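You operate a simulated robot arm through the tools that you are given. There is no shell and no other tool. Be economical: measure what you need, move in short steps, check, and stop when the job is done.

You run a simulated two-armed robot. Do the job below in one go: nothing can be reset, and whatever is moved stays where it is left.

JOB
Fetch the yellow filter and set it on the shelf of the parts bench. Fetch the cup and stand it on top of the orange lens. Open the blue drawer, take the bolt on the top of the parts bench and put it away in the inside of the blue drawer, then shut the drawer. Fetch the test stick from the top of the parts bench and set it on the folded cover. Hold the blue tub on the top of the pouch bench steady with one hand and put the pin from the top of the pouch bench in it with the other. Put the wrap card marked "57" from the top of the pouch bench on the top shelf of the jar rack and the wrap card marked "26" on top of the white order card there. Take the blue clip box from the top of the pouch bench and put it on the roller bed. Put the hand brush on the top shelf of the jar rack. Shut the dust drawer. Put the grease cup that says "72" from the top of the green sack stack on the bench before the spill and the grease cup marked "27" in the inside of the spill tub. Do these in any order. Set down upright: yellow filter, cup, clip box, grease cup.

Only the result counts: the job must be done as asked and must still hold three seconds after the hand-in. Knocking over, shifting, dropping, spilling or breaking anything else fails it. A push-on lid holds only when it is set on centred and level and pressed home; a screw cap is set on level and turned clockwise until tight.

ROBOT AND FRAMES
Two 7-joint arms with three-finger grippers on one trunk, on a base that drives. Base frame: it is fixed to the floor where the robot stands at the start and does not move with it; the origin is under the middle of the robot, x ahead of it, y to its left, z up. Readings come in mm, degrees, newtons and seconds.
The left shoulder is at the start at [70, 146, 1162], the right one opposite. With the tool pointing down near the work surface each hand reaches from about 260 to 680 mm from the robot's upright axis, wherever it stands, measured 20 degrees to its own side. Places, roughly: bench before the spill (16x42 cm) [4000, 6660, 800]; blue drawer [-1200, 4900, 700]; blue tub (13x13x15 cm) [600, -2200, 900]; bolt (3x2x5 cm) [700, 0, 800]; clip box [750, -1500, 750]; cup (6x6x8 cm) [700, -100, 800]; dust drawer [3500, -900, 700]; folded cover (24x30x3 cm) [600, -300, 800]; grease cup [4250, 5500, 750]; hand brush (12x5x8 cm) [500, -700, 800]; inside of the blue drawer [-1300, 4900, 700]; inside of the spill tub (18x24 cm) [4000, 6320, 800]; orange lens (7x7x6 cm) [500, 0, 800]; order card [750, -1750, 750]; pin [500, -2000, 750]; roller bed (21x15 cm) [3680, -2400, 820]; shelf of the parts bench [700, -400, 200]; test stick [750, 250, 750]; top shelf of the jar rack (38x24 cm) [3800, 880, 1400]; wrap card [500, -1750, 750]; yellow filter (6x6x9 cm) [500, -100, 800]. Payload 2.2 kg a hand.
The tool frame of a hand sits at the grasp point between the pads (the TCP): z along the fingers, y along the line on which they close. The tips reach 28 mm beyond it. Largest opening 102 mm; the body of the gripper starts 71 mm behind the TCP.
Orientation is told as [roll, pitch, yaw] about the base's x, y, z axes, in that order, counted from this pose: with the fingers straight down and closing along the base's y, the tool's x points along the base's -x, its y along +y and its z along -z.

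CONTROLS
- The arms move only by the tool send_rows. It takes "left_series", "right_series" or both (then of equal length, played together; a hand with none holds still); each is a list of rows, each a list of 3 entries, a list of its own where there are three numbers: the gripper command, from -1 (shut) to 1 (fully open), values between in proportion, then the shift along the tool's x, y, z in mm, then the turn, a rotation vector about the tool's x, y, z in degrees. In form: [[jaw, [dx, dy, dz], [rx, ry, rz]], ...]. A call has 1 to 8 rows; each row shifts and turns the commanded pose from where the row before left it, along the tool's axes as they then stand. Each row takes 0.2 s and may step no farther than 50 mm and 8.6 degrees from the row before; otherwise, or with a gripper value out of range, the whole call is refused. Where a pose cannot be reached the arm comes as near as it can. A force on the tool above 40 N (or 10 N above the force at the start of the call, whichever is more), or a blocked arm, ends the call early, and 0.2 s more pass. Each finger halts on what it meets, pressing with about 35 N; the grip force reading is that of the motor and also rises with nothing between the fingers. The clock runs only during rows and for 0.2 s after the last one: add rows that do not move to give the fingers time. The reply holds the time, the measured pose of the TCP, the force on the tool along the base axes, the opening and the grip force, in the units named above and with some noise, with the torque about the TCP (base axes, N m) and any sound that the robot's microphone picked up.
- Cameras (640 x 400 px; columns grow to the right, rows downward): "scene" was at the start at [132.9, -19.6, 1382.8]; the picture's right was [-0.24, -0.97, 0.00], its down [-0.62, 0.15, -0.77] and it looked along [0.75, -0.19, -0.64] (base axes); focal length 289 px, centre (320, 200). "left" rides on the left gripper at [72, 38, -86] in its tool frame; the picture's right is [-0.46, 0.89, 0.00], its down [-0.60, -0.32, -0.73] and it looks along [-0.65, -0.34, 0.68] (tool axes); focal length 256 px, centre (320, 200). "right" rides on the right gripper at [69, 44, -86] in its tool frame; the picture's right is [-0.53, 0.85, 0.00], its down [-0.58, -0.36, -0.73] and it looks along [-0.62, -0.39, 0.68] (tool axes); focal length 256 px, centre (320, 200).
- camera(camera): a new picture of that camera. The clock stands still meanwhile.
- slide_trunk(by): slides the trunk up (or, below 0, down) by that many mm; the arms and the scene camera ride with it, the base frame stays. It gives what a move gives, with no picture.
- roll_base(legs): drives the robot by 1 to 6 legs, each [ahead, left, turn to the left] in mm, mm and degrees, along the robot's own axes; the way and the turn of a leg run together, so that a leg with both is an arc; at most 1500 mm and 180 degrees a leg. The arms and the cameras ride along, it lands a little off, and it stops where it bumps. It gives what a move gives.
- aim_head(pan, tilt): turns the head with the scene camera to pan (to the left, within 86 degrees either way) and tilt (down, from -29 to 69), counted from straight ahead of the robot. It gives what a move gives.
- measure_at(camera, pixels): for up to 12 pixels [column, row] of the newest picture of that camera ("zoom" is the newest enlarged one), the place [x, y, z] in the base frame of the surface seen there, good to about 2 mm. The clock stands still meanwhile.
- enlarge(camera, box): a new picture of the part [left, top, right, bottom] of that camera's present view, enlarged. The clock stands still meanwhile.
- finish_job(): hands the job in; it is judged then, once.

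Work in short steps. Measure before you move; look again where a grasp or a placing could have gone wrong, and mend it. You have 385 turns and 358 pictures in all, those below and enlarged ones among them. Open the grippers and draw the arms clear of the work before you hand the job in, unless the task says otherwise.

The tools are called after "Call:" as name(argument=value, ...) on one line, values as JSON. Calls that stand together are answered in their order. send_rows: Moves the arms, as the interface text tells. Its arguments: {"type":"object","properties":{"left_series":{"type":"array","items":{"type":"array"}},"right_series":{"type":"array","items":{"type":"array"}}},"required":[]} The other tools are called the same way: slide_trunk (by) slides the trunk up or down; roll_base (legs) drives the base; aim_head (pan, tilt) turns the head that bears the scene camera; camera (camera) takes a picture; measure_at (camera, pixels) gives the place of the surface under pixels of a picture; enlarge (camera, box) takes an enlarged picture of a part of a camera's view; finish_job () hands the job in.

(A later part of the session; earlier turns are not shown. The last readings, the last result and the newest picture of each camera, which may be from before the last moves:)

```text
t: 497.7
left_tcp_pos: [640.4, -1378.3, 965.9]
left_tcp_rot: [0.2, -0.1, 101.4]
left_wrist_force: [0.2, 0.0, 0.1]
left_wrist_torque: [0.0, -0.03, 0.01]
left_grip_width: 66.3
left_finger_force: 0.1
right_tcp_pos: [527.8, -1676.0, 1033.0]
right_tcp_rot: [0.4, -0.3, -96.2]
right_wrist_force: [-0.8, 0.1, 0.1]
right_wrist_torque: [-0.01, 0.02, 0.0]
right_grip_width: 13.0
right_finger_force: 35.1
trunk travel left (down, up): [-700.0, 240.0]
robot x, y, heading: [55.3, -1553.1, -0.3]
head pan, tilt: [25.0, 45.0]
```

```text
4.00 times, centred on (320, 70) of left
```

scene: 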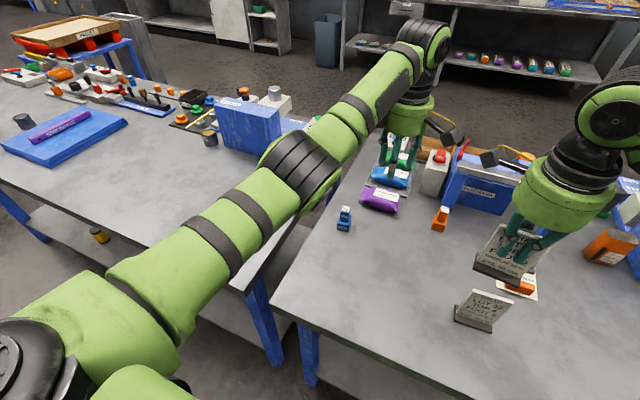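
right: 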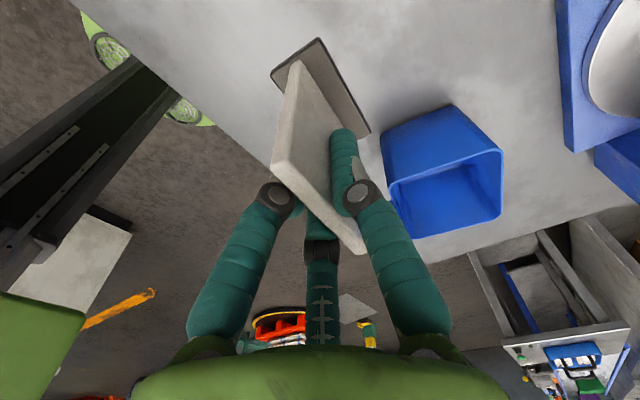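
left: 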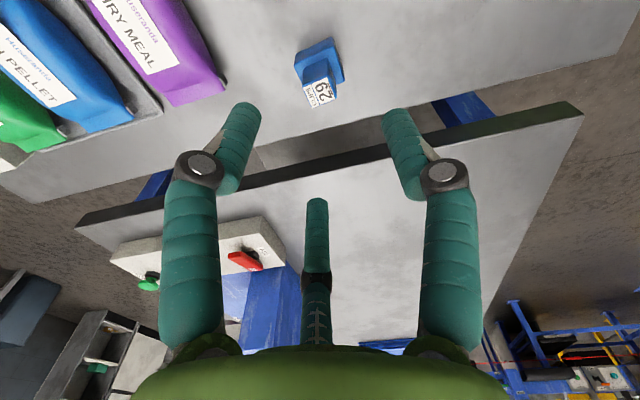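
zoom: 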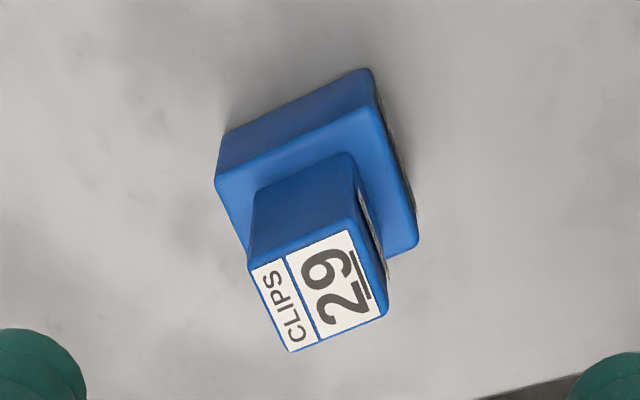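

Aligned within 2 mm. Descend to z≈838 and grip the base block.

Call:
send_rows(left_series=[[0.3, [-2, 0, 40], [0, 0, 0]], [0.3, [0, 0, 45], [0, 0, 0]], [0.3, [0, 0, 42], [0, 0, 0]], [0.3, [0, 0, 0], [0, 0, 0]], [-0.3, [0, 0, 0], [0, 0, 0]], [-1, [0, 0, 0], [0, 0, 0]], [-1, [0, 0, 0], [0, 0, 0]], [-1, [0, 0, 0], [0, 0, 0]]])

Call:
camera(camera="left")

```text
t: 499.5
left_tcp_pos: [640.7, -1375.0, 839.5]
left_tcp_rot: [0.2, -0.2, 101.4]
left_wrist_force: [0.1, 0.6, 0.3]
left_wrist_torque: [0.02, 0.02, -0.03]
left_grip_width: 35.4
left_finger_force: 34.5
right_tcp_pos: [526.6, -1677.8, 1031.7]
right_tcp_rot: [0.1, -0.3, -96.1]
right_wrist_force: [0.1, -0.4, -1.0]
right_wrist_torque: [0.01, 0.0, -0.02]
right_grip_width: 12.9
right_finger_force: 35.5
trunk travel left (down, up): [-700.0, 240.0]
robot x, y, heading: [54.8, -1552.2, -0.3]
head pan, tilt: [25.0, 45.0]
```

```text
152 pictures are left
```

left: 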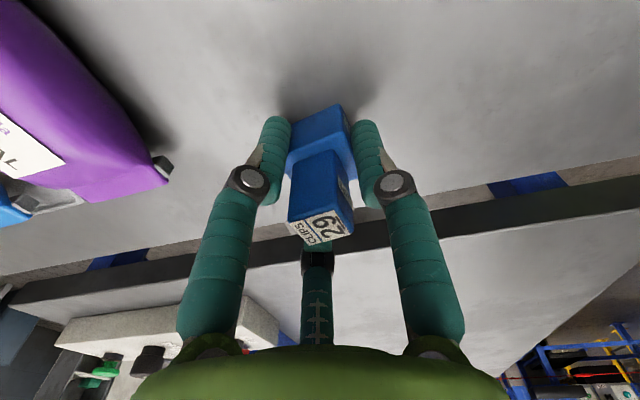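

Clip box gripped. Lift it 200 mm.

Call:
send_rows(left_series=[[-1, [0, 0, -30], [0, 0, 0]], [-1, [0, 0, -45], [0, 0, 0]], [-1, [0, 0, -45], [0, 0, 0]], [-1, [0, 0, -45], [0, 0, 0]], [-1, [0, 0, -35], [0, 0, 0]], [-1, [0, 0, 0], [0, 0, 0]]])

Call:
roll_base(legs=[[-400, 0, 0.3], [0, 1500, 0], [0, 830, 0]])

Call:
camera(camera="left")

Call:
camera(camera="scene")

```text
t: 500.9
left_tcp_pos: [641.6, -1372.2, 1040.6]
left_tcp_rot: [0.4, 0.0, 101.6]
left_wrist_force: [-0.5, -0.2, 0.2]
left_wrist_torque: [-0.01, 0.06, 0.01]
left_grip_width: 35.1
left_finger_force: 34.5
right_tcp_pos: [527.9, -1676.5, 1032.0]
right_tcp_rot: [0.2, -0.3, -96.2]
right_wrist_force: [0.4, -0.1, -0.8]
right_wrist_torque: [0.0, 0.0, 0.0]
right_grip_width: 12.9
right_finger_force: 34.9
trunk travel left (down, up): [-700.0, 240.0]
robot x, y, heading: [52.2, -1550.8, -0.4]
head pan, tilt: [25.0, 45.0]
```

```text
t: 514.4
left_tcp_pos: [179.6, 973.8, 1040.1]
left_tcp_rot: [0.2, -0.1, 104.9]
left_wrist_force: [0.5, 0.0, -1.4]
left_wrist_torque: [0.03, -0.02, -0.03]
left_grip_width: 34.9
left_finger_force: 35.1
right_tcp_pos: [83.5, 665.0, 1031.7]
right_tcp_rot: [0.2, -0.2, -92.8]
right_wrist_force: [0.4, 1.1, -1.3]
right_wrist_torque: [-0.01, -0.03, -0.01]
right_grip_width: 12.7
right_finger_force: 34.9
trunk travel left (down, up): [-700.0, 240.0]
robot x, y, heading: [-399.9, 761.0, 3.1]
head pan, tilt: [25.0, 45.0]
```

```text
151 pictures are left
```

left: 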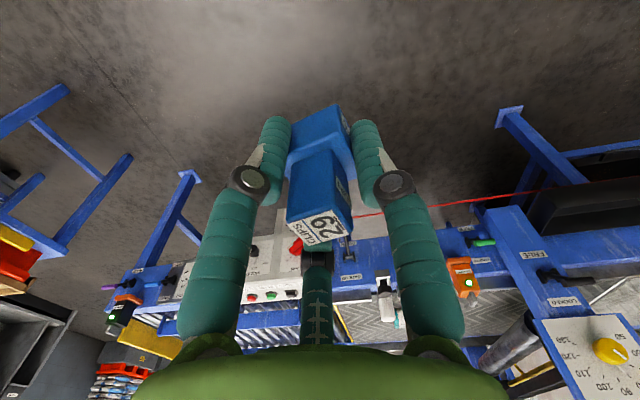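

```text
150 pictures are left
```

scene: 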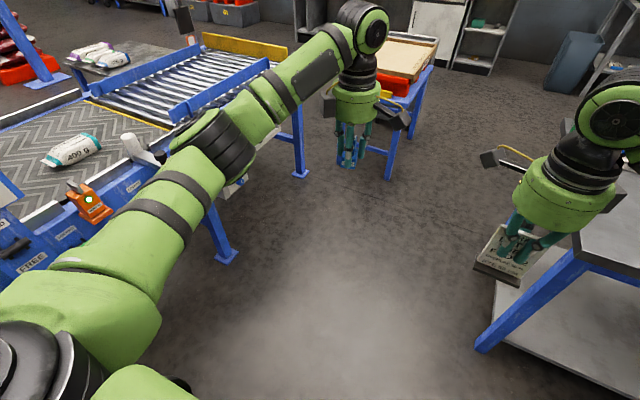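

Raise the trunk fully and drive ahead 3 m with heading correction.

Call:
slide_trunk(by=240)

Call:
roll_base(legs=[[0, 0, -3.1], [1500, 0, 0], [1500, 0, 0]])

Call:
aim_head(pan=0, tilt=20)

Call:
camera(camera="scene")

```text
t: 516.9
left_tcp_pos: [179.1, 973.2, 1280.6]
left_tcp_rot: [0.2, -0.1, 104.9]
left_wrist_force: [-1.1, 0.3, 0.2]
left_wrist_torque: [-0.01, -0.01, -0.03]
left_grip_width: 35.1
left_finger_force: 34.5
right_tcp_pos: [84.1, 663.4, 1271.9]
right_tcp_rot: [0.2, -0.3, -92.8]
right_wrist_force: [-0.5, 1.0, -0.6]
right_wrist_torque: [0.02, 0.02, -0.02]
right_grip_width: 12.9
right_finger_force: 35.1
trunk travel left (down, up): [-940.0, 0.0]
robot x, y, heading: [-396.2, 760.8, 3.2]
head pan, tilt: [25.0, 45.0]
```

```text
t: 531.7
left_tcp_pos: [3168.2, 912.9, 1281.1]
left_tcp_rot: [0.2, -0.1, 101.4]
left_wrist_force: [0.9, 0.3, 0.3]
left_wrist_torque: [-0.03, -0.02, -0.02]
left_grip_width: 34.7
left_finger_force: 34.8
right_tcp_pos: [3054.4, 611.1, 1272.9]
right_tcp_rot: [0.3, -0.2, -96.3]
right_wrist_force: [0.7, 0.4, -0.3]
right_wrist_torque: [0.0, -0.01, -0.02]
right_grip_width: 13.2
right_finger_force: 35.4
trunk travel left (down, up): [-940.0, 0.0]
robot x, y, heading: [2582.7, 738.3, -0.5]
head pan, tilt: [25.0, 45.0]
```

```text
t: 532.6
left_tcp_pos: [3170.8, 913.9, 1279.7]
left_tcp_rot: [0.2, -0.1, 101.3]
left_wrist_force: [-0.1, 0.0, -0.6]
left_wrist_torque: [-0.03, -0.01, 0.04]
left_grip_width: 35.1
left_finger_force: 34.7
right_tcp_pos: [3055.2, 610.5, 1271.4]
right_tcp_rot: [0.2, -0.2, -96.2]
right_wrist_force: [-0.1, 0.2, -0.2]
right_wrist_torque: [0.01, 0.01, -0.01]
right_grip_width: 13.1
right_finger_force: 34.7
trunk travel left (down, up): [-940.0, 0.0]
robot x, y, heading: [2580.5, 738.1, -0.3]
head pan, tilt: [0.0, 20.0]
```

```text
149 pictures are left
```

scene: 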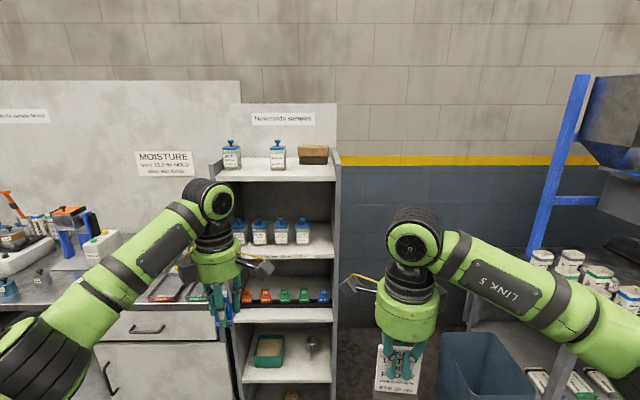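

Pull the left hand (clip box) back and raise the right hand with the card.

Call:
send_rows(left_series=[[-1, [-17.8, 37.2, 0], [0, 0, 0]], [-1, [-17.8, 37.2, 0], [0, 0, 0]], [-1, [-17.8, 37.2, 0], [0, 0, 0]], [-1, [-17.8, 37.2, 0], [0, 0, 0]], [-1, [-17.8, 37.2, 0], [0, 0, 0]], [-1, [0, 0, 0], [0, 0, 0]], [-1, [0, 0, 0], [0, 0, 0]], [-1, [0, 0, 0], [0, 0, 0]]], right_series=[[-1, [0, 0, -47], [0, 0, 0]], [-1, [0, 0, -47], [0, 0, 0]], [-1, [0, 0, -47], [0, 0, 0]], [-1, [0, 0, -47], [0, 0, 0]], [-1, [0, 0, -42], [0, 0, 0]], [-1, [-30, 26, -8], [0, 0, 0]], [-1, [-30, 26, 0], [0, 0, 0]], [-1, [-30, 26, 0], [0, 0, 0]]])

```text
t: 534.4
left_tcp_pos: [2970.1, 966.3, 1280.9]
left_tcp_rot: [0.2, -0.1, 101.5]
left_wrist_force: [-0.2, 0.3, -1.0]
left_wrist_torque: [0.01, 0.02, -0.01]
left_grip_width: 34.8
left_finger_force: 35.3
right_tcp_pos: [3124.3, 513.7, 1513.1]
right_tcp_rot: [0.3, -0.3, -96.1]
right_wrist_force: [-0.8, 0.8, -0.7]
right_wrist_torque: [-0.02, -0.03, 0.03]
right_grip_width: 12.7
right_finger_force: 34.4
trunk travel left (down, up): [-940.0, 0.0]
robot x, y, heading: [2580.1, 734.7, -0.5]
head pan, tilt: [0.0, 20.0]
```

Drive toward the rack: target card at (3722,762).

Call:
roll_base(legs=[[350, 248, 0.4], [150, 0, 0]])

Call:
camera(camera="scene")

```text
t: 537.9
left_tcp_pos: [3465.8, 1208.9, 1282.4]
left_tcp_rot: [0.0, -0.1, 101.3]
left_wrist_force: [0.3, -0.3, -0.6]
left_wrist_torque: [-0.03, -0.03, 0.0]
left_grip_width: 35.0
left_finger_force: 35.3
right_tcp_pos: [3618.0, 756.4, 1513.3]
right_tcp_rot: [0.5, -0.2, -96.4]
right_wrist_force: [0.2, 0.2, 0.0]
right_wrist_torque: [0.01, -0.03, 0.0]
right_grip_width: 13.0
right_finger_force: 35.2
trunk travel left (down, up): [-940.0, 0.0]
robot x, y, heading: [3080.4, 981.5, -0.4]
head pan, tilt: [0.0, 20.0]
```

```text
148 pictures are left
```

scene: 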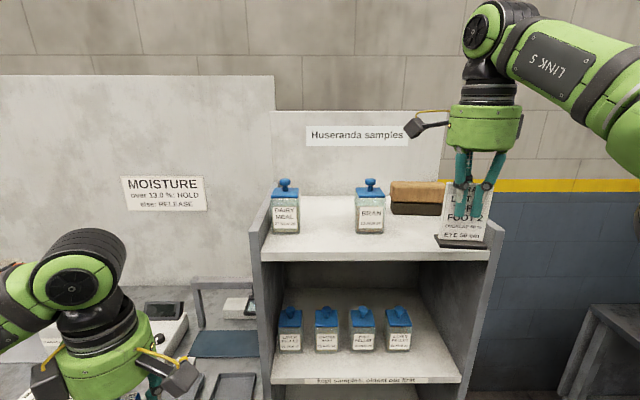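

Drive ahead 103 and then lower gently.

Call:
roll_base(legs=[[103, 6, 0]])

Call:
camera(camera="scene")

Call:
camera(camera="right")

```text
t: 539.1
left_tcp_pos: [3560.5, 1214.0, 1284.8]
left_tcp_rot: [-0.3, 0.1, 101.3]
left_wrist_force: [-1.1, -0.7, 0.4]
left_wrist_torque: [-0.01, -0.09, -0.02]
left_grip_width: 35.0
left_finger_force: 35.4
right_tcp_pos: [3712.5, 759.3, 1516.3]
right_tcp_rot: [0.8, -0.3, -96.3]
right_wrist_force: [-1.6, -0.6, 0.0]
right_wrist_torque: [0.01, -0.05, -0.01]
right_grip_width: 13.0
right_finger_force: 35.0
trunk travel left (down, up): [-940.0, 0.0]
robot x, y, heading: [3182.7, 986.9, -0.4]
head pan, tilt: [0.0, 20.0]
```

```text
147 pictures are left
```

scene: 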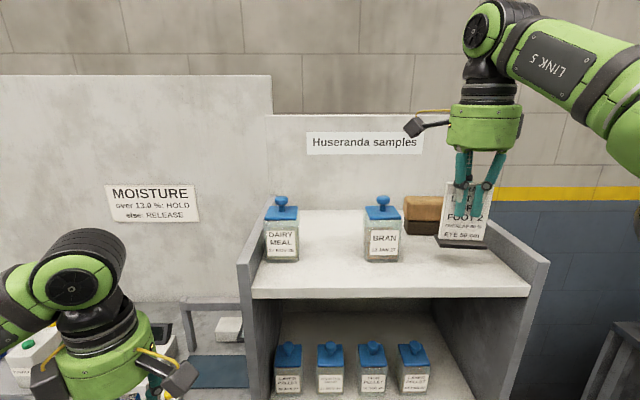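

```text
146 pictures are left
```

right: 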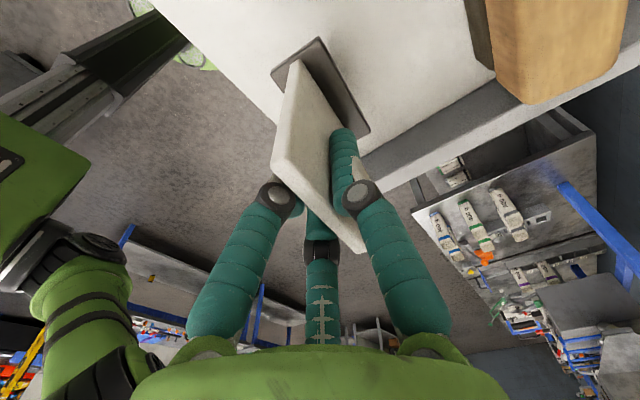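

Lower 33 mm, then small steps.

Call:
send_rows(right_series=[[-1, [0, 0, 20], [0, 0, 0]], [-1, [0, 0, 13], [0, 0, 0]], [-1, [0, 0, 2], [0, 0, 0]], [-1, [0, 0, 2], [0, 0, 0]], [-1, [0, 0, 0], [0, 0, 0]]])

```text
t: 540.3
left_tcp_pos: [3566.5, 1214.6, 1281.3]
left_tcp_rot: [0.0, -0.2, 101.2]
left_wrist_force: [0.3, 0.6, -1.2]
left_wrist_torque: [-0.02, 0.0, -0.04]
left_grip_width: 34.9
left_finger_force: 35.3
right_tcp_pos: [3720.6, 760.2, 1479.0]
right_tcp_rot: [0.6, -0.3, -96.3]
right_wrist_force: [2.7, -1.1, 20.4]
right_wrist_torque: [0.03, -0.03, 0.05]
right_grip_width: 13.0
right_finger_force: 35.0
trunk travel left (down, up): [-940.0, 0.0]
robot x, y, heading: [3180.9, 982.7, -0.4]
head pan, tilt: [0.0, 20.0]
```

Contact. Ease up 2 mm, release and rise.

Call:
send_rows(right_series=[[-1, [0, 0, -2], [0, 0, 0]], [-1, [0, 0, 0], [0, 0, 0]], [-0.5, [0, 0, 0], [0, 0, 0]], [0, [0, 0, 0], [0, 0, 0]], [0, [0, 0, 0], [0, 0, 0]], [0, [0, 0, -25], [0, 0, 0]], [0, [0, 0, -25], [0, 0, 0]], [0, [0, 0, 0], [0, 0, 0]]])

Call:
camera(camera="scene")

```text
t: 542.1
left_tcp_pos: [3569.6, 1214.6, 1280.8]
left_tcp_rot: [0.2, -0.1, 101.4]
left_wrist_force: [0.0, 0.6, -0.5]
left_wrist_torque: [0.02, -0.04, 0.06]
left_grip_width: 34.7
left_finger_force: 35.2
right_tcp_pos: [3721.5, 761.4, 1528.0]
right_tcp_rot: [0.6, -0.2, -96.1]
right_wrist_force: [-0.5, -0.1, -0.2]
right_wrist_torque: [0.01, -0.03, 0.04]
right_grip_width: 50.8
right_finger_force: 0.2
trunk travel left (down, up): [-940.0, 0.0]
robot x, y, heading: [3179.1, 982.5, -0.8]
head pan, tilt: [0.0, 20.0]
```

```text
145 pictures are left
```

scene: 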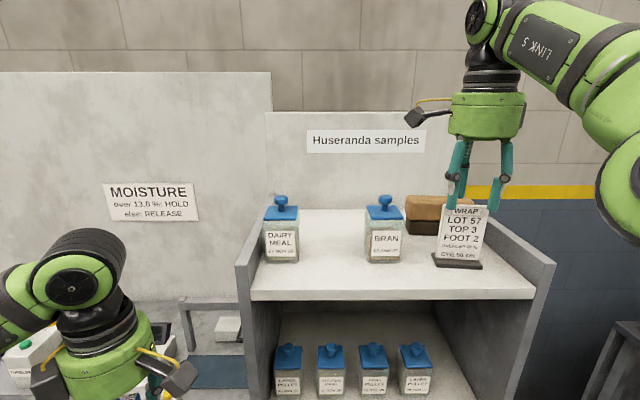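

The tips are level with the card's top; rise a bit more and open wider, then check.

Call:
send_rows(right_series=[[0.6, [0, 0, -10], [0, 0, 0]], [0.6, [0, 0, -8], [0, 0, 0]], [0.6, [0, 0, 0], [0, 0, 0]]])

Call:
enlarge(camera="scene", box=[390, 100, 550, 290])

```text
t: 542.9
left_tcp_pos: [3570.4, 1212.8, 1282.0]
left_tcp_rot: [0.2, -0.3, 101.3]
left_wrist_force: [0.4, 0.1, 0.0]
left_wrist_torque: [0.01, -0.01, 0.05]
left_grip_width: 35.1
left_finger_force: 34.6
right_tcp_pos: [3713.9, 759.8, 1535.3]
right_tcp_rot: [0.4, 0.0, -96.3]
right_wrist_force: [0.2, 0.8, 0.0]
right_wrist_torque: [0.01, -0.02, -0.02]
right_grip_width: 81.6
right_finger_force: 0.1
right hand out of reach, approached as far as the arm can: row 1, 2
trunk travel left (down, up): [-940.0, 0.0]
robot x, y, heading: [3181.4, 982.4, -0.3]
head pan, tilt: [0.0, 20.0]
```

```text
2.11 times, centred on (470, 195) of scene
```

zoom: 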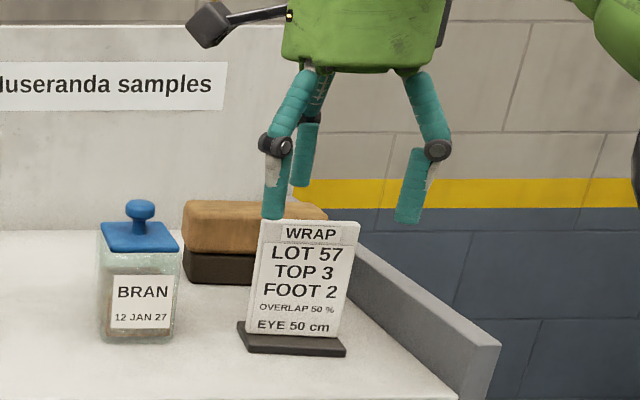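

Only ~7 mm of clearance, so slide the hand sideways (−y) along the plate before backing out.

Call:
send_rows(right_series=[[0.6, [-30, 0, 0], [0, 0, 0]], [0.6, [-35, 0, 0], [0, 0, 0]], [0.6, [-35, 0, 0], [0, 0, 0]], [0.6, [0, 0, 0], [0, 0, 0]]])

Call:
roll_base(legs=[[-550, 0, 0]])

Call:
camera(camera="scene")

```text
t: 543.9
left_tcp_pos: [3570.1, 1214.7, 1281.0]
left_tcp_rot: [0.2, -0.1, 101.2]
left_wrist_force: [0.2, -0.2, -0.5]
left_wrist_torque: [-0.01, -0.01, 0.02]
left_grip_width: 34.9
left_finger_force: 35.1
right_tcp_pos: [3699.1, 663.2, 1533.4]
right_tcp_rot: [0.3, -0.4, -96.2]
right_wrist_force: [0.3, 0.3, -0.1]
right_wrist_torque: [-0.03, -0.02, 0.0]
right_grip_width: 81.6
right_finger_force: 0.1
trunk travel left (down, up): [-940.0, 0.0]
robot x, y, heading: [3180.4, 979.9, -0.6]
head pan, tilt: [0.0, 20.0]
```

```text
t: 547.0
left_tcp_pos: [3038.3, 1219.2, 1280.5]
left_tcp_rot: [0.4, 0.0, 101.7]
left_wrist_force: [0.1, 0.1, -1.5]
left_wrist_torque: [0.0, 0.01, 0.01]
left_grip_width: 34.9
left_finger_force: 35.2
right_tcp_pos: [3171.8, 667.4, 1533.0]
right_tcp_rot: [0.2, -0.1, -96.0]
right_wrist_force: [-1.3, -0.4, -0.3]
right_wrist_torque: [0.05, 0.02, 0.03]
right_grip_width: 81.3
right_finger_force: 0.1
trunk travel left (down, up): [-940.0, 0.0]
robot x, y, heading: [2649.2, 985.3, -0.2]
head pan, tilt: [0.0, 20.0]
```

```text
143 pictures are left
```

scene: 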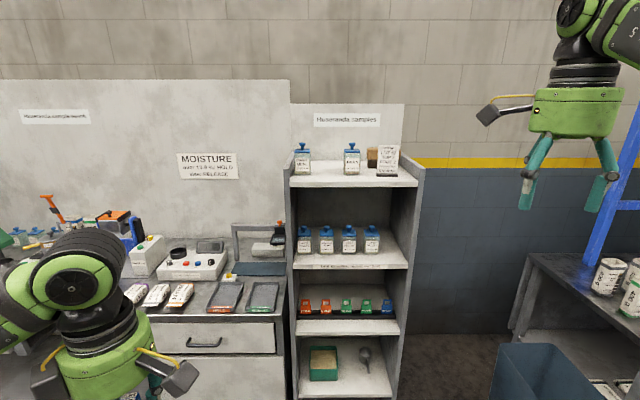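

Card 57 stands on the shelf. Lower the trunk and drive right ~3 m toward the roller bed.

Call:
slide_trunk(by=-240)

Call:
roll_base(legs=[[-120, 0, 0], [0, -1500, 0], [0, -1400, 0]])

Call:
aim_head(pan=-20, tilt=20)

Call:
camera(camera="scene")

```text
t: 549.5
left_tcp_pos: [3036.1, 1218.8, 1042.9]
left_tcp_rot: [0.2, -0.2, 101.6]
left_wrist_force: [-0.3, 0.0, -0.2]
left_wrist_torque: [-0.01, 0.03, 0.01]
left_grip_width: 35.0
left_finger_force: 35.1
right_tcp_pos: [3169.6, 668.2, 1292.5]
right_tcp_rot: [0.5, -0.1, -96.0]
right_wrist_force: [0.5, -0.1, 0.4]
right_wrist_torque: [-0.01, -0.02, 0.0]
right_grip_width: 81.4
right_finger_force: 0.0
trunk travel left (down, up): [-700.0, 240.0]
robot x, y, heading: [2646.4, 986.6, -0.2]
head pan, tilt: [0.0, 20.0]
```

```text
t: 564.3
left_tcp_pos: [2869.5, -1668.0, 1043.0]
left_tcp_rot: [0.1, -0.1, 100.6]
left_wrist_force: [1.2, -0.2, -0.9]
left_wrist_torque: [-0.02, 0.01, -0.02]
left_grip_width: 34.9
left_finger_force: 34.8
right_tcp_pos: [2992.2, -2220.5, 1293.8]
right_tcp_rot: [0.4, -0.2, -97.1]
right_wrist_force: [-0.6, -0.3, -0.2]
right_wrist_torque: [0.0, 0.01, 0.0]
right_grip_width: 81.4
right_finger_force: 0.1
trunk travel left (down, up): [-700.0, 240.0]
robot x, y, heading: [2476.5, -1891.3, -1.2]
head pan, tilt: [0.0, 20.0]
```

```text
t: 565.1
left_tcp_pos: [2869.5, -1668.7, 1040.9]
left_tcp_rot: [0.2, 0.0, 100.6]
left_wrist_force: [1.4, 0.2, -0.8]
left_wrist_torque: [-0.03, 0.03, 0.01]
left_grip_width: 34.9
left_finger_force: 35.0
right_tcp_pos: [2992.9, -2222.0, 1292.5]
right_tcp_rot: [0.3, -0.1, -97.1]
right_wrist_force: [0.1, 0.8, -0.4]
right_wrist_torque: [0.01, 0.01, 0.02]
right_grip_width: 81.8
right_finger_force: 0.1
trunk travel left (down, up): [-700.0, 240.0]
robot x, y, heading: [2479.3, -1893.5, -1.2]
head pan, tilt: [-20.0, 20.0]
```

```text
142 pictures are left
```

scene: 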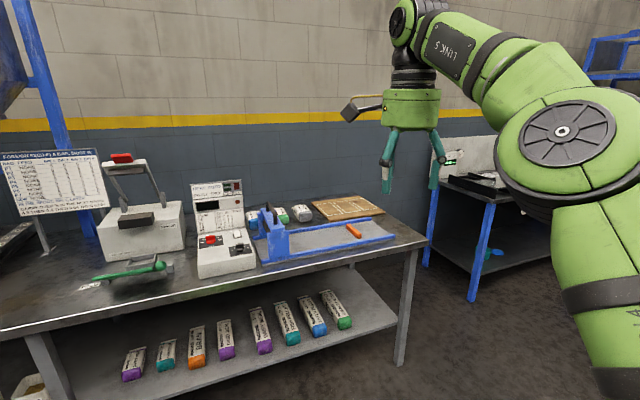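

Call:
enlarge(camera="scene", box=[180, 170, 430, 300])

Call:
measure_at(camera="scene", pixels=[[320, 240], [355, 230], [335, 232], [380, 238], [290, 245], [300, 230], [340, 222], [270, 220], [348, 208], [300, 255], [300, 212]])

```text
2.56 times, centred on (305, 235) of scene
```

zoom: 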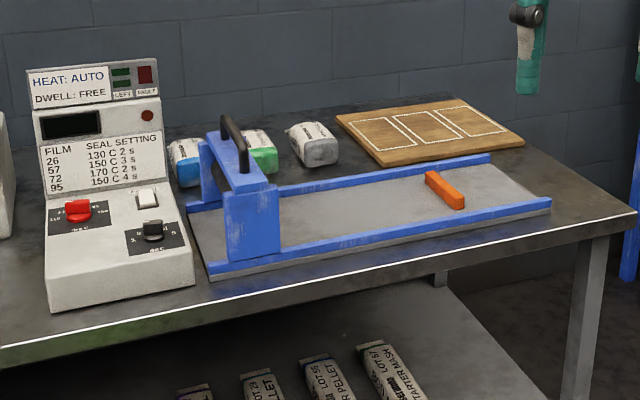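

```text
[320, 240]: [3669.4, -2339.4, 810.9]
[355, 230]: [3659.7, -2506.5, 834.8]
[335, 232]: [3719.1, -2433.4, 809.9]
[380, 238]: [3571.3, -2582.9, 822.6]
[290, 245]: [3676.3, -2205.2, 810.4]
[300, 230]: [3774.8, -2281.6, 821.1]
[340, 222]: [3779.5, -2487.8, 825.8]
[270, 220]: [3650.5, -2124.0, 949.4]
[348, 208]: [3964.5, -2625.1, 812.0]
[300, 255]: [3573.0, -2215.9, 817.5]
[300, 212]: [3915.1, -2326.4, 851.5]
```

Roller bed plate z≈810 between blue rails, x 3590–3770, y −2220…−2490. Place target (3680,-2385). Shift the left hand inward and retract the right hand.

Call:
send_rows(left_series=[[-1, [37.2, -19.5, 0], [0, 0, 0]], [-1, [37.2, -19.5, 0], [0, 0, 0]], [-1, [37.2, -19.5, 0], [0, 0, 0]], [-1, [37.2, -19.5, 0], [0, 0, 0]], [-1, [37.2, -19.5, 0], [0, 0, 0]], [-1, [0, 0, 0], [0, 0, 0]]], right_series=[[0, [8.2, -31.2, 0], [0, 0, 0]], [0, [8.2, -31.2, 0], [0, 0, 0]], [0, [8.2, -31.2, 0], [0, 0, 0]], [0, [8.2, -31.2, 0], [0, 0, 0]], [0, [8.2, -31.2, 0], [0, 0, 0]], [0, [0, 0, 0], [0, 0, 0]]])

Call:
roll_base(legs=[[0, -540, 1.2], [420, 0, 0]])

Call:
aim_head(pan=5, tilt=35)

Call:
camera(camera="scene")

```text
t: 566.5
left_tcp_pos: [3001.8, -1833.5, 1039.0]
left_tcp_rot: [0.3, -0.1, 100.5]
left_wrist_force: [-0.1, 1.2, -0.5]
left_wrist_torque: [0.0, 0.0, -0.01]
left_grip_width: 34.7
left_finger_force: 34.9
right_tcp_pos: [2841.3, -2160.9, 1290.2]
right_tcp_rot: [0.4, -0.4, -97.1]
right_wrist_force: [-0.8, -0.4, 0.3]
right_wrist_torque: [-0.04, 0.01, 0.0]
right_grip_width: 50.9
right_finger_force: 0.1
trunk travel left (down, up): [-700.0, 240.0]
robot x, y, heading: [2477.2, -1890.5, -1.6]
head pan, tilt: [-20.0, 20.0]
```

```text
t: 571.8
left_tcp_pos: [3408.2, -2363.3, 1040.8]
left_tcp_rot: [0.1, -0.1, 102.1]
left_wrist_force: [-0.2, 0.3, -1.7]
left_wrist_torque: [-0.03, 0.0, -0.01]
left_grip_width: 34.8
left_finger_force: 34.8
right_tcp_pos: [3258.2, -2695.5, 1291.5]
right_tcp_rot: [0.5, -0.2, -95.5]
right_wrist_force: [-0.8, -0.4, 0.3]
right_wrist_torque: [-0.05, 0.01, -0.01]
right_grip_width: 50.9
right_finger_force: 0.2
trunk travel left (down, up): [-700.0, 240.0]
robot x, y, heading: [2890.6, -2436.9, -0.1]
head pan, tilt: [-20.0, 20.0]
```

```text
t: 572.7
left_tcp_pos: [3410.0, -2362.5, 1040.0]
left_tcp_rot: [0.2, -0.1, 102.1]
left_wrist_force: [0.6, 0.5, -1.1]
left_wrist_torque: [-0.01, 0.01, 0.0]
left_grip_width: 34.4
left_finger_force: 35.3
right_tcp_pos: [3258.8, -2693.8, 1291.3]
right_tcp_rot: [0.4, -0.2, -95.5]
right_wrist_force: [0.4, 0.7, 0.2]
right_wrist_torque: [0.04, 0.0, -0.04]
right_grip_width: 50.9
right_finger_force: 0.1
trunk travel left (down, up): [-700.0, 240.0]
robot x, y, heading: [2887.6, -2437.6, 0.1]
head pan, tilt: [5.0, 35.0]
```

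```text
140 pictures are left
```

scene: 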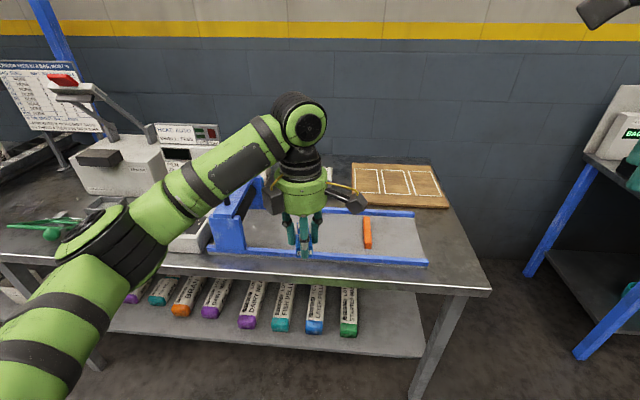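

Drive ahead 270, right 25.

Call:
roll_base(legs=[[270, -22, 0]])

Call:
camera(camera="scene")

Call:
camera(camera="left")

```text
t: 574.6
left_tcp_pos: [3678.6, -2384.8, 1041.2]
left_tcp_rot: [0.1, -0.1, 102.0]
left_wrist_force: [0.2, 0.1, -0.7]
left_wrist_torque: [0.01, 0.0, 0.0]
left_grip_width: 34.9
left_finger_force: 34.8
right_tcp_pos: [3525.6, -2717.0, 1291.2]
right_tcp_rot: [0.5, -0.2, -95.5]
right_wrist_force: [-0.6, 0.1, -0.2]
right_wrist_torque: [-0.01, -0.02, -0.04]
right_grip_width: 51.1
right_finger_force: 0.1
trunk travel left (down, up): [-700.0, 240.0]
robot x, y, heading: [3161.4, -2457.9, 0.1]
head pan, tilt: [5.0, 35.0]
```

```text
139 pictures are left
```

scene: 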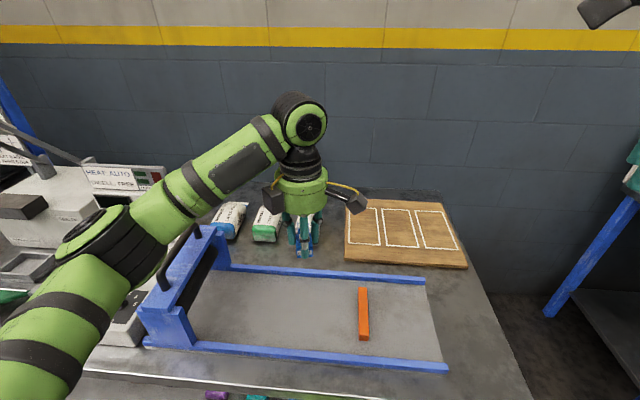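

```text
138 pictures are left
```

left: 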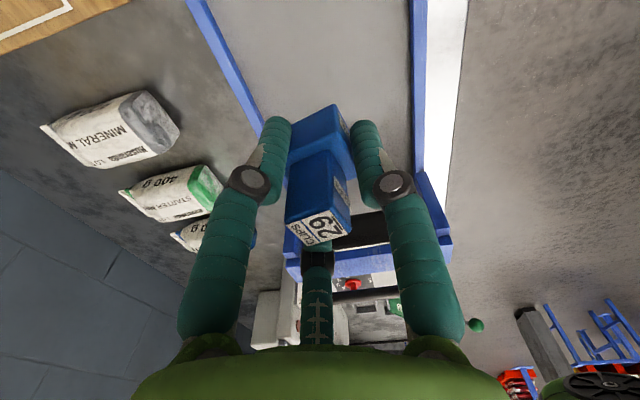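

Call:
measure_at(camera="scene", pixels=[[290, 310], [220, 320], [362, 315], [300, 270], [300, 355], [195, 325], [222, 255], [205, 235]])

```text
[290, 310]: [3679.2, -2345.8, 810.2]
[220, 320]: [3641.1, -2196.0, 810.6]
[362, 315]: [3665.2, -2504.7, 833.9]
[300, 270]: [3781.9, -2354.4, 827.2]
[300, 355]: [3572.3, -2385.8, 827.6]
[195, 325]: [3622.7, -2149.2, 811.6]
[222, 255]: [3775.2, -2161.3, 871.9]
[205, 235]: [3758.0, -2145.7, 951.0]
```

Bed z≈810.5. Lower the clip box to just above it.

Call:
send_rows(left_series=[[-1, [0, 0, 45], [0, 0, 0]], [-1, [0, 0, 45], [0, 0, 0]], [-1, [0, 0, 45], [0, 0, 0]], [-1, [0, 0, 45], [0, 0, 0]], [-1, [0, 0, 5], [0, 0, 0]], [-1, [0, 0, 0], [0, 0, 0]]])

Call:
send_rows(left_series=[[-1, [0, 0, 2], [0, 0, 0]], [-1, [0, 0, 1.5], [0, 0, 0]], [-1, [0, 0, 0], [0, 0, 0]]])

```text
t: 576.0
left_tcp_pos: [3677.9, -2382.7, 855.0]
left_tcp_rot: [0.2, -0.1, 102.0]
left_wrist_force: [0.3, -0.3, -0.4]
left_wrist_torque: [0.03, 0.0, 0.02]
left_grip_width: 35.1
left_finger_force: 34.8
right_tcp_pos: [3528.5, -2716.5, 1291.1]
right_tcp_rot: [0.4, -0.2, -95.5]
right_wrist_force: [0.2, 1.0, 0.3]
right_wrist_torque: [-0.01, -0.01, 0.02]
right_grip_width: 51.1
right_finger_force: 0.1
trunk travel left (down, up): [-700.0, 240.0]
robot x, y, heading: [3160.9, -2456.7, 0.4]
head pan, tilt: [5.0, 35.0]
```

```text
t: 576.8
left_tcp_pos: [3677.6, -2382.3, 851.5]
left_tcp_rot: [0.2, -0.1, 102.0]
left_wrist_force: [-0.4, 0.1, 0.0]
left_wrist_torque: [-0.01, -0.01, 0.04]
left_grip_width: 34.8
left_finger_force: 34.7
right_tcp_pos: [3528.4, -2716.2, 1290.2]
right_tcp_rot: [0.4, -0.3, -95.4]
right_wrist_force: [-0.8, 0.3, 0.0]
right_wrist_torque: [0.0, 0.01, -0.02]
right_grip_width: 51.2
right_finger_force: 0.0
trunk travel left (down, up): [-700.0, 240.0]
robot x, y, heading: [3156.4, -2455.0, 0.5]
head pan, tilt: [5.0, 35.0]
```

Call:
send_rows(left_series=[[-1, [0, 0, 1.5], [0, 0, 0]], [-1, [0, 0, 1], [0, 0, 0]], [-1, [0, 0, 0], [0, 0, 0]]])

```text
t: 577.6
left_tcp_pos: [3678.0, -2384.8, 850.7]
left_tcp_rot: [0.0, 0.0, 101.9]
left_wrist_force: [1.1, -0.7, 6.5]
left_wrist_torque: [-0.02, 0.12, 0.02]
left_grip_width: 35.1
left_finger_force: 34.7
right_tcp_pos: [3527.7, -2717.0, 1292.5]
right_tcp_rot: [0.5, -0.2, -95.5]
right_wrist_force: [-0.9, 0.1, 0.3]
right_wrist_torque: [-0.02, 0.0, 0.04]
right_grip_width: 50.9
right_finger_force: 0.0
trunk travel left (down, up): [-700.0, 240.0]
robot x, y, heading: [3157.5, -2455.1, 0.2]
head pan, tilt: [5.0, 35.0]
```

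Contact. Release and rise.

Call:
send_rows(left_series=[[-0.1, [0, 0, 0], [0, 0, 0]], [0.3, [0, 0, 0], [0, 0, 0]], [0.3, [0, 0, 0], [0, 0, 0]], [0.3, [0, 0, -35], [0, 0, 0]], [0.3, [0, 0, -45], [0, 0, 0]], [0.3, [0, 0, -45], [0, 0, 0]], [0.3, [0, 0, -45], [0, 0, 0]]])

Call:
camera(camera="left")

Call:
camera(camera="scene")

```text
t: 579.2
left_tcp_pos: [3677.9, -2386.1, 1019.5]
left_tcp_rot: [0.3, -0.3, 102.0]
left_wrist_force: [-1.7, -0.6, 0.0]
left_wrist_torque: [0.0, -0.04, -0.01]
left_grip_width: 66.2
left_finger_force: 0.1
right_tcp_pos: [3527.8, -2715.4, 1291.1]
right_tcp_rot: [0.5, -0.1, -95.5]
right_wrist_force: [0.0, 0.4, 1.0]
right_wrist_torque: [0.0, -0.04, -0.01]
right_grip_width: 51.0
right_finger_force: 0.1
trunk travel left (down, up): [-700.0, 240.0]
robot x, y, heading: [3158.8, -2458.6, 0.1]
head pan, tilt: [5.0, 35.0]
```

```text
137 pictures are left
```

left: 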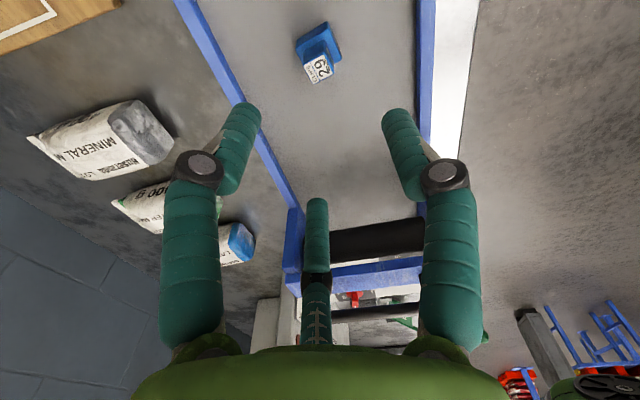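

```text
136 pictures are left
```

scene: 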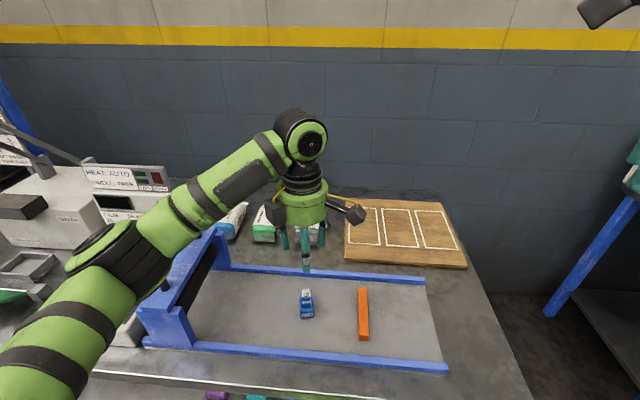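

Clip box stands on the roller bed. Back out and inspect the dust drawer once more from the side, to be sure it is fully shut.

Call:
roll_base(legs=[[-500, 0, 0], [0, 800, 0]])

Call:
slide_trunk(by=-350)

Call:
aim_head(pan=45, tilt=15)

Call:
camera(camera="scene")

```text
t: 586.0
left_tcp_pos: [3172.7, -1599.5, 1018.6]
left_tcp_rot: [0.2, -0.1, 102.4]
left_wrist_force: [0.6, 0.4, 0.7]
left_wrist_torque: [0.02, 0.0, 0.04]
left_grip_width: 66.3
left_finger_force: 0.2
right_tcp_pos: [3025.1, -1934.1, 1290.6]
right_tcp_rot: [0.4, -0.2, -95.1]
right_wrist_force: [0.1, 0.6, 0.5]
right_wrist_torque: [0.02, -0.02, 0.01]
right_grip_width: 50.9
right_finger_force: 0.1
trunk travel left (down, up): [-700.0, 240.0]
robot x, y, heading: [2650.3, -1675.3, 0.6]
head pan, tilt: [5.0, 35.0]
```

```text
t: 589.4
left_tcp_pos: [3172.6, -1599.9, 667.6]
left_tcp_rot: [0.2, -0.2, 102.3]
left_wrist_force: [-0.6, 0.4, -0.1]
left_wrist_torque: [0.02, 0.01, -0.01]
left_grip_width: 66.2
left_finger_force: 0.1
right_tcp_pos: [3022.5, -1932.9, 942.0]
right_tcp_rot: [0.4, -0.2, -95.1]
right_wrist_force: [-0.1, -0.7, 0.9]
right_wrist_torque: [0.02, 0.05, 0.04]
right_grip_width: 51.1
right_finger_force: 0.1
trunk travel left (down, up): [-350.0, 590.0]
robot x, y, heading: [2651.9, -1675.8, 0.3]
head pan, tilt: [5.0, 35.0]
```

```text
t: 590.5
left_tcp_pos: [3172.9, -1599.7, 667.2]
left_tcp_rot: [0.2, -0.2, 102.4]
left_wrist_force: [0.7, -0.2, 0.7]
left_wrist_torque: [0.01, 0.01, 0.01]
left_grip_width: 66.3
left_finger_force: 0.1
right_tcp_pos: [3022.2, -1932.9, 941.9]
right_tcp_rot: [0.5, -0.1, -95.1]
right_wrist_force: [0.7, -0.1, -0.5]
right_wrist_torque: [0.0, 0.04, -0.02]
right_grip_width: 51.1
right_finger_force: 0.0
trunk travel left (down, up): [-350.0, 590.0]
robot x, y, heading: [2650.2, -1673.5, 0.8]
head pan, tilt: [45.0, 15.0]
```

```text
135 pictures are left
```

scene: 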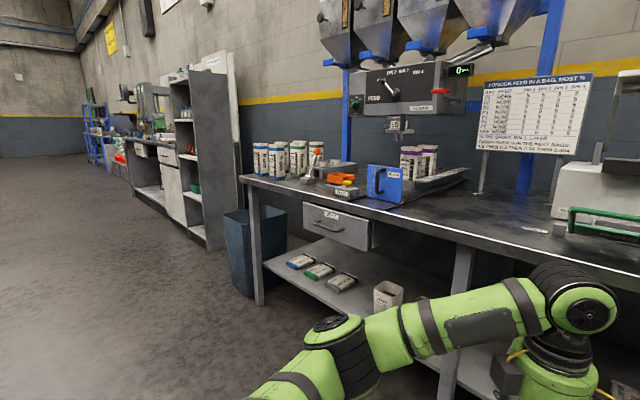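

Call:
enlarge(camera="scene", box=[280, 180, 420, 270])

Call:
measure_at(camera="scene", pixels=[[340, 225], [372, 235], [375, 225], [376, 240], [310, 215], [390, 215], [340, 198]])

```text
4.44 times, centred on (350, 225) of scene
```

zoom: 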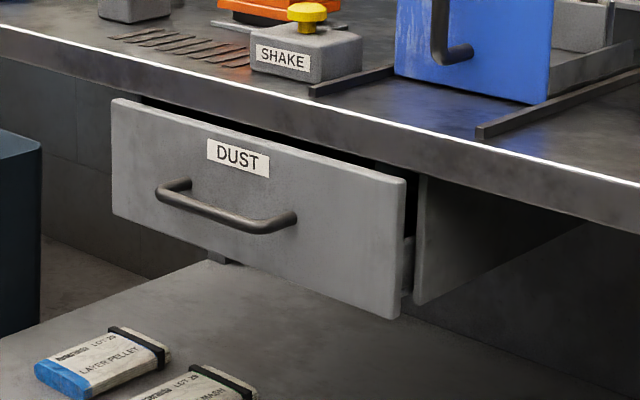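

```text
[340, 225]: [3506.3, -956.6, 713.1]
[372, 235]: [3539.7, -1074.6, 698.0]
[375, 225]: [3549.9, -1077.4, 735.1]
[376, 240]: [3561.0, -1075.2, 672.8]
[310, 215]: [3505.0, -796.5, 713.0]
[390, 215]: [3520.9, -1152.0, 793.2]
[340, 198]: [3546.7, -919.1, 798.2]
```

A ~17 mm gap is still visible behind the drawer front, so it is not fully shut. I go closer to see what holds it.

Call:
roll_base(legs=[[150, 200, -0.8]])

Call:
aim_head(pan=35, tilt=25)

Call:
camera(camera="scene")

```text
t: 592.3
left_tcp_pos: [3322.7, -1409.1, 667.9]
left_tcp_rot: [0.2, 0.0, 101.7]
left_wrist_force: [-0.2, 0.5, 0.2]
left_wrist_torque: [-0.02, 0.02, -0.04]
left_grip_width: 66.3
left_finger_force: 0.0
right_tcp_pos: [3168.9, -1741.7, 941.8]
right_tcp_rot: [0.4, -0.2, -95.9]
right_wrist_force: [-0.1, 0.2, 0.0]
right_wrist_torque: [0.0, -0.01, 0.02]
right_grip_width: 51.1
right_finger_force: 0.1
trunk travel left (down, up): [-350.0, 590.0]
robot x, y, heading: [2800.7, -1476.7, -0.2]
head pan, tilt: [45.0, 15.0]
```

```text
t: 593.0
left_tcp_pos: [3323.0, -1409.2, 667.3]
left_tcp_rot: [0.2, -0.1, 101.6]
left_wrist_force: [-0.6, 0.2, -0.4]
left_wrist_torque: [0.02, -0.03, -0.02]
left_grip_width: 66.2
left_finger_force: 0.2
right_tcp_pos: [3169.1, -1740.6, 941.5]
right_tcp_rot: [0.4, -0.2, -95.9]
right_wrist_force: [-0.1, 0.3, -0.5]
right_wrist_torque: [0.01, 0.01, 0.02]
right_grip_width: 50.7
right_finger_force: 0.0
trunk travel left (down, up): [-350.0, 590.0]
robot x, y, heading: [2798.8, -1479.7, -0.3]
head pan, tilt: [35.0, 25.0]
```

```text
133 pictures are left
```

scene: 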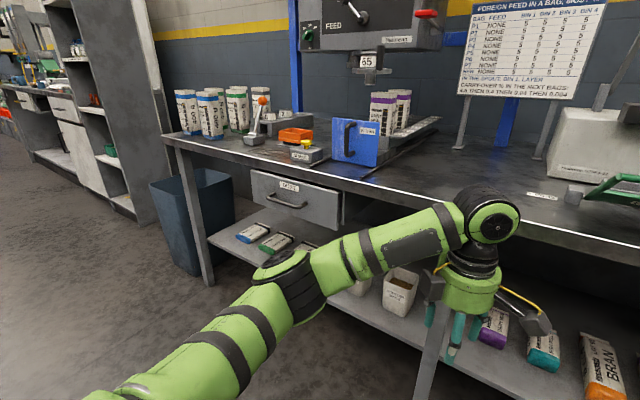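

Call:
enlarge(camera="scene", box=[240, 155, 360, 245])

Call:
measure_at(camera="zoom", pixels=[[527, 250], [545, 240], [535, 300], [400, 180], [300, 200], [520, 200], [560, 300], [450, 150]])

```text
4.44 times, centred on (300, 200) of scene
```

zoom: 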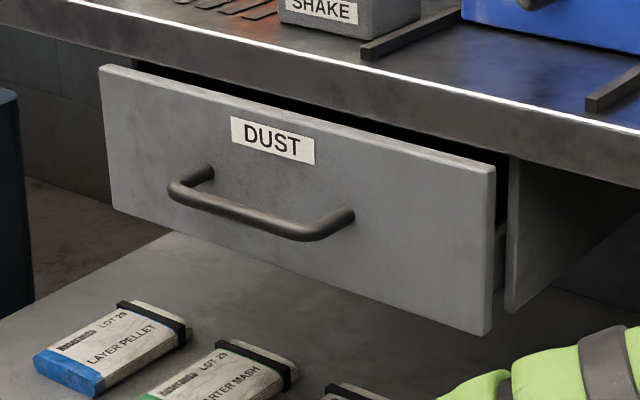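

```text
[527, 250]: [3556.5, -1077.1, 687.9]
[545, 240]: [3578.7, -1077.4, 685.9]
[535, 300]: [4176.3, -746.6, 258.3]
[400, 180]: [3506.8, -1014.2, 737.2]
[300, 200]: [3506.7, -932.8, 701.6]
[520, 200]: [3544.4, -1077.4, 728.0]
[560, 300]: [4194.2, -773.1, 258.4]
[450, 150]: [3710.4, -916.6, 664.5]
```

To test whether it is an end stop I'll push slowly with the arm. Reorient the right hand: move it forward first, then rotate fingers forward.

Call:
roll_base(legs=[[-150, 500, 0.3]])

Call:
send_rows(right_series=[[-1, [8, 42, 15], [0, 0, 0]], [-1, [8, 42, 15], [0, 0, 0]], [-1, [8, 42, 15], [0, 0, 0]], [-1, [8, 42, 15], [0, 0, 0]], [-1, [0, 0, 0], [-8.5, 0, 0]], [-1, [0, 0, 0], [-8.5, 0, 0]], [-1, [0, 0, 0], [-8.5, 0, 0]], [-1, [0, 0, 0], [-8.5, 0, 0]]])

Call:
send_rows(right_series=[[-1, [0, 0, 0], [-8.5, 0, 0]], [-1, [0, 0, 0], [-8.5, 0, 0]], [-1, [0, 0, 0], [-8.5, 0, 0]], [-1, [0, 0, 0], [-8.5, 0, 0]], [-1, [0, 0, 0], [-8.5, 0, 0]], [-1, [0, 0, 0], [-8.5, 0, 0]], [-1, [0, 0, 0], [-5, 0, 0]], [-1, [0, 0, 0], [0, 0, 0]]])

```text
t: 596.0
left_tcp_pos: [3173.0, -911.1, 667.0]
left_tcp_rot: [0.1, -0.1, 102.2]
left_wrist_force: [0.2, 0.5, -0.4]
left_wrist_torque: [-0.04, 0.01, 0.03]
left_grip_width: 66.4
left_finger_force: 0.1
right_tcp_pos: [3023.1, -1242.9, 941.1]
right_tcp_rot: [0.5, -0.2, -95.4]
right_wrist_force: [1.0, -1.0, -0.9]
right_wrist_torque: [0.03, -0.01, 0.0]
right_grip_width: 50.9
right_finger_force: 0.1
trunk travel left (down, up): [-350.0, 590.0]
robot x, y, heading: [2653.7, -984.8, 0.5]
head pan, tilt: [35.0, 25.0]
```

```text
t: 597.8
left_tcp_pos: [3174.3, -911.4, 666.6]
left_tcp_rot: [0.1, -0.1, 102.2]
left_wrist_force: [-0.6, 0.4, -1.3]
left_wrist_torque: [-0.02, -0.02, -0.04]
left_grip_width: 66.2
left_finger_force: 0.1
right_tcp_pos: [3194.6, -1227.5, 882.8]
right_tcp_rot: [34.6, 0.0, -95.5]
right_wrist_force: [-0.5, 0.0, -0.3]
right_wrist_torque: [0.0, 0.02, -0.01]
right_grip_width: 2.1
right_finger_force: 31.4
trunk travel left (down, up): [-350.0, 590.0]
robot x, y, heading: [2653.5, -986.2, 0.9]
head pan, tilt: [35.0, 25.0]
```

```text
t: 599.6
left_tcp_pos: [3172.4, -912.2, 667.7]
left_tcp_rot: [0.2, -0.2, 102.2]
left_wrist_force: [0.3, -0.7, 0.5]
left_wrist_torque: [0.03, 0.01, -0.01]
left_grip_width: 66.4
left_finger_force: 0.0
right_tcp_pos: [3194.6, -1205.4, 884.7]
right_tcp_rot: [88.9, -0.2, -92.8]
right_wrist_force: [-0.4, 0.1, -1.0]
right_wrist_torque: [0.0, 0.0, 0.0]
right_grip_width: 2.0
right_finger_force: 31.4
right hand out of reach, approached as far as the arm can: row 7
trunk travel left (down, up): [-350.0, 590.0]
robot x, y, heading: [2647.8, -983.1, 0.5]
head pan, tilt: [35.0, 25.0]
```

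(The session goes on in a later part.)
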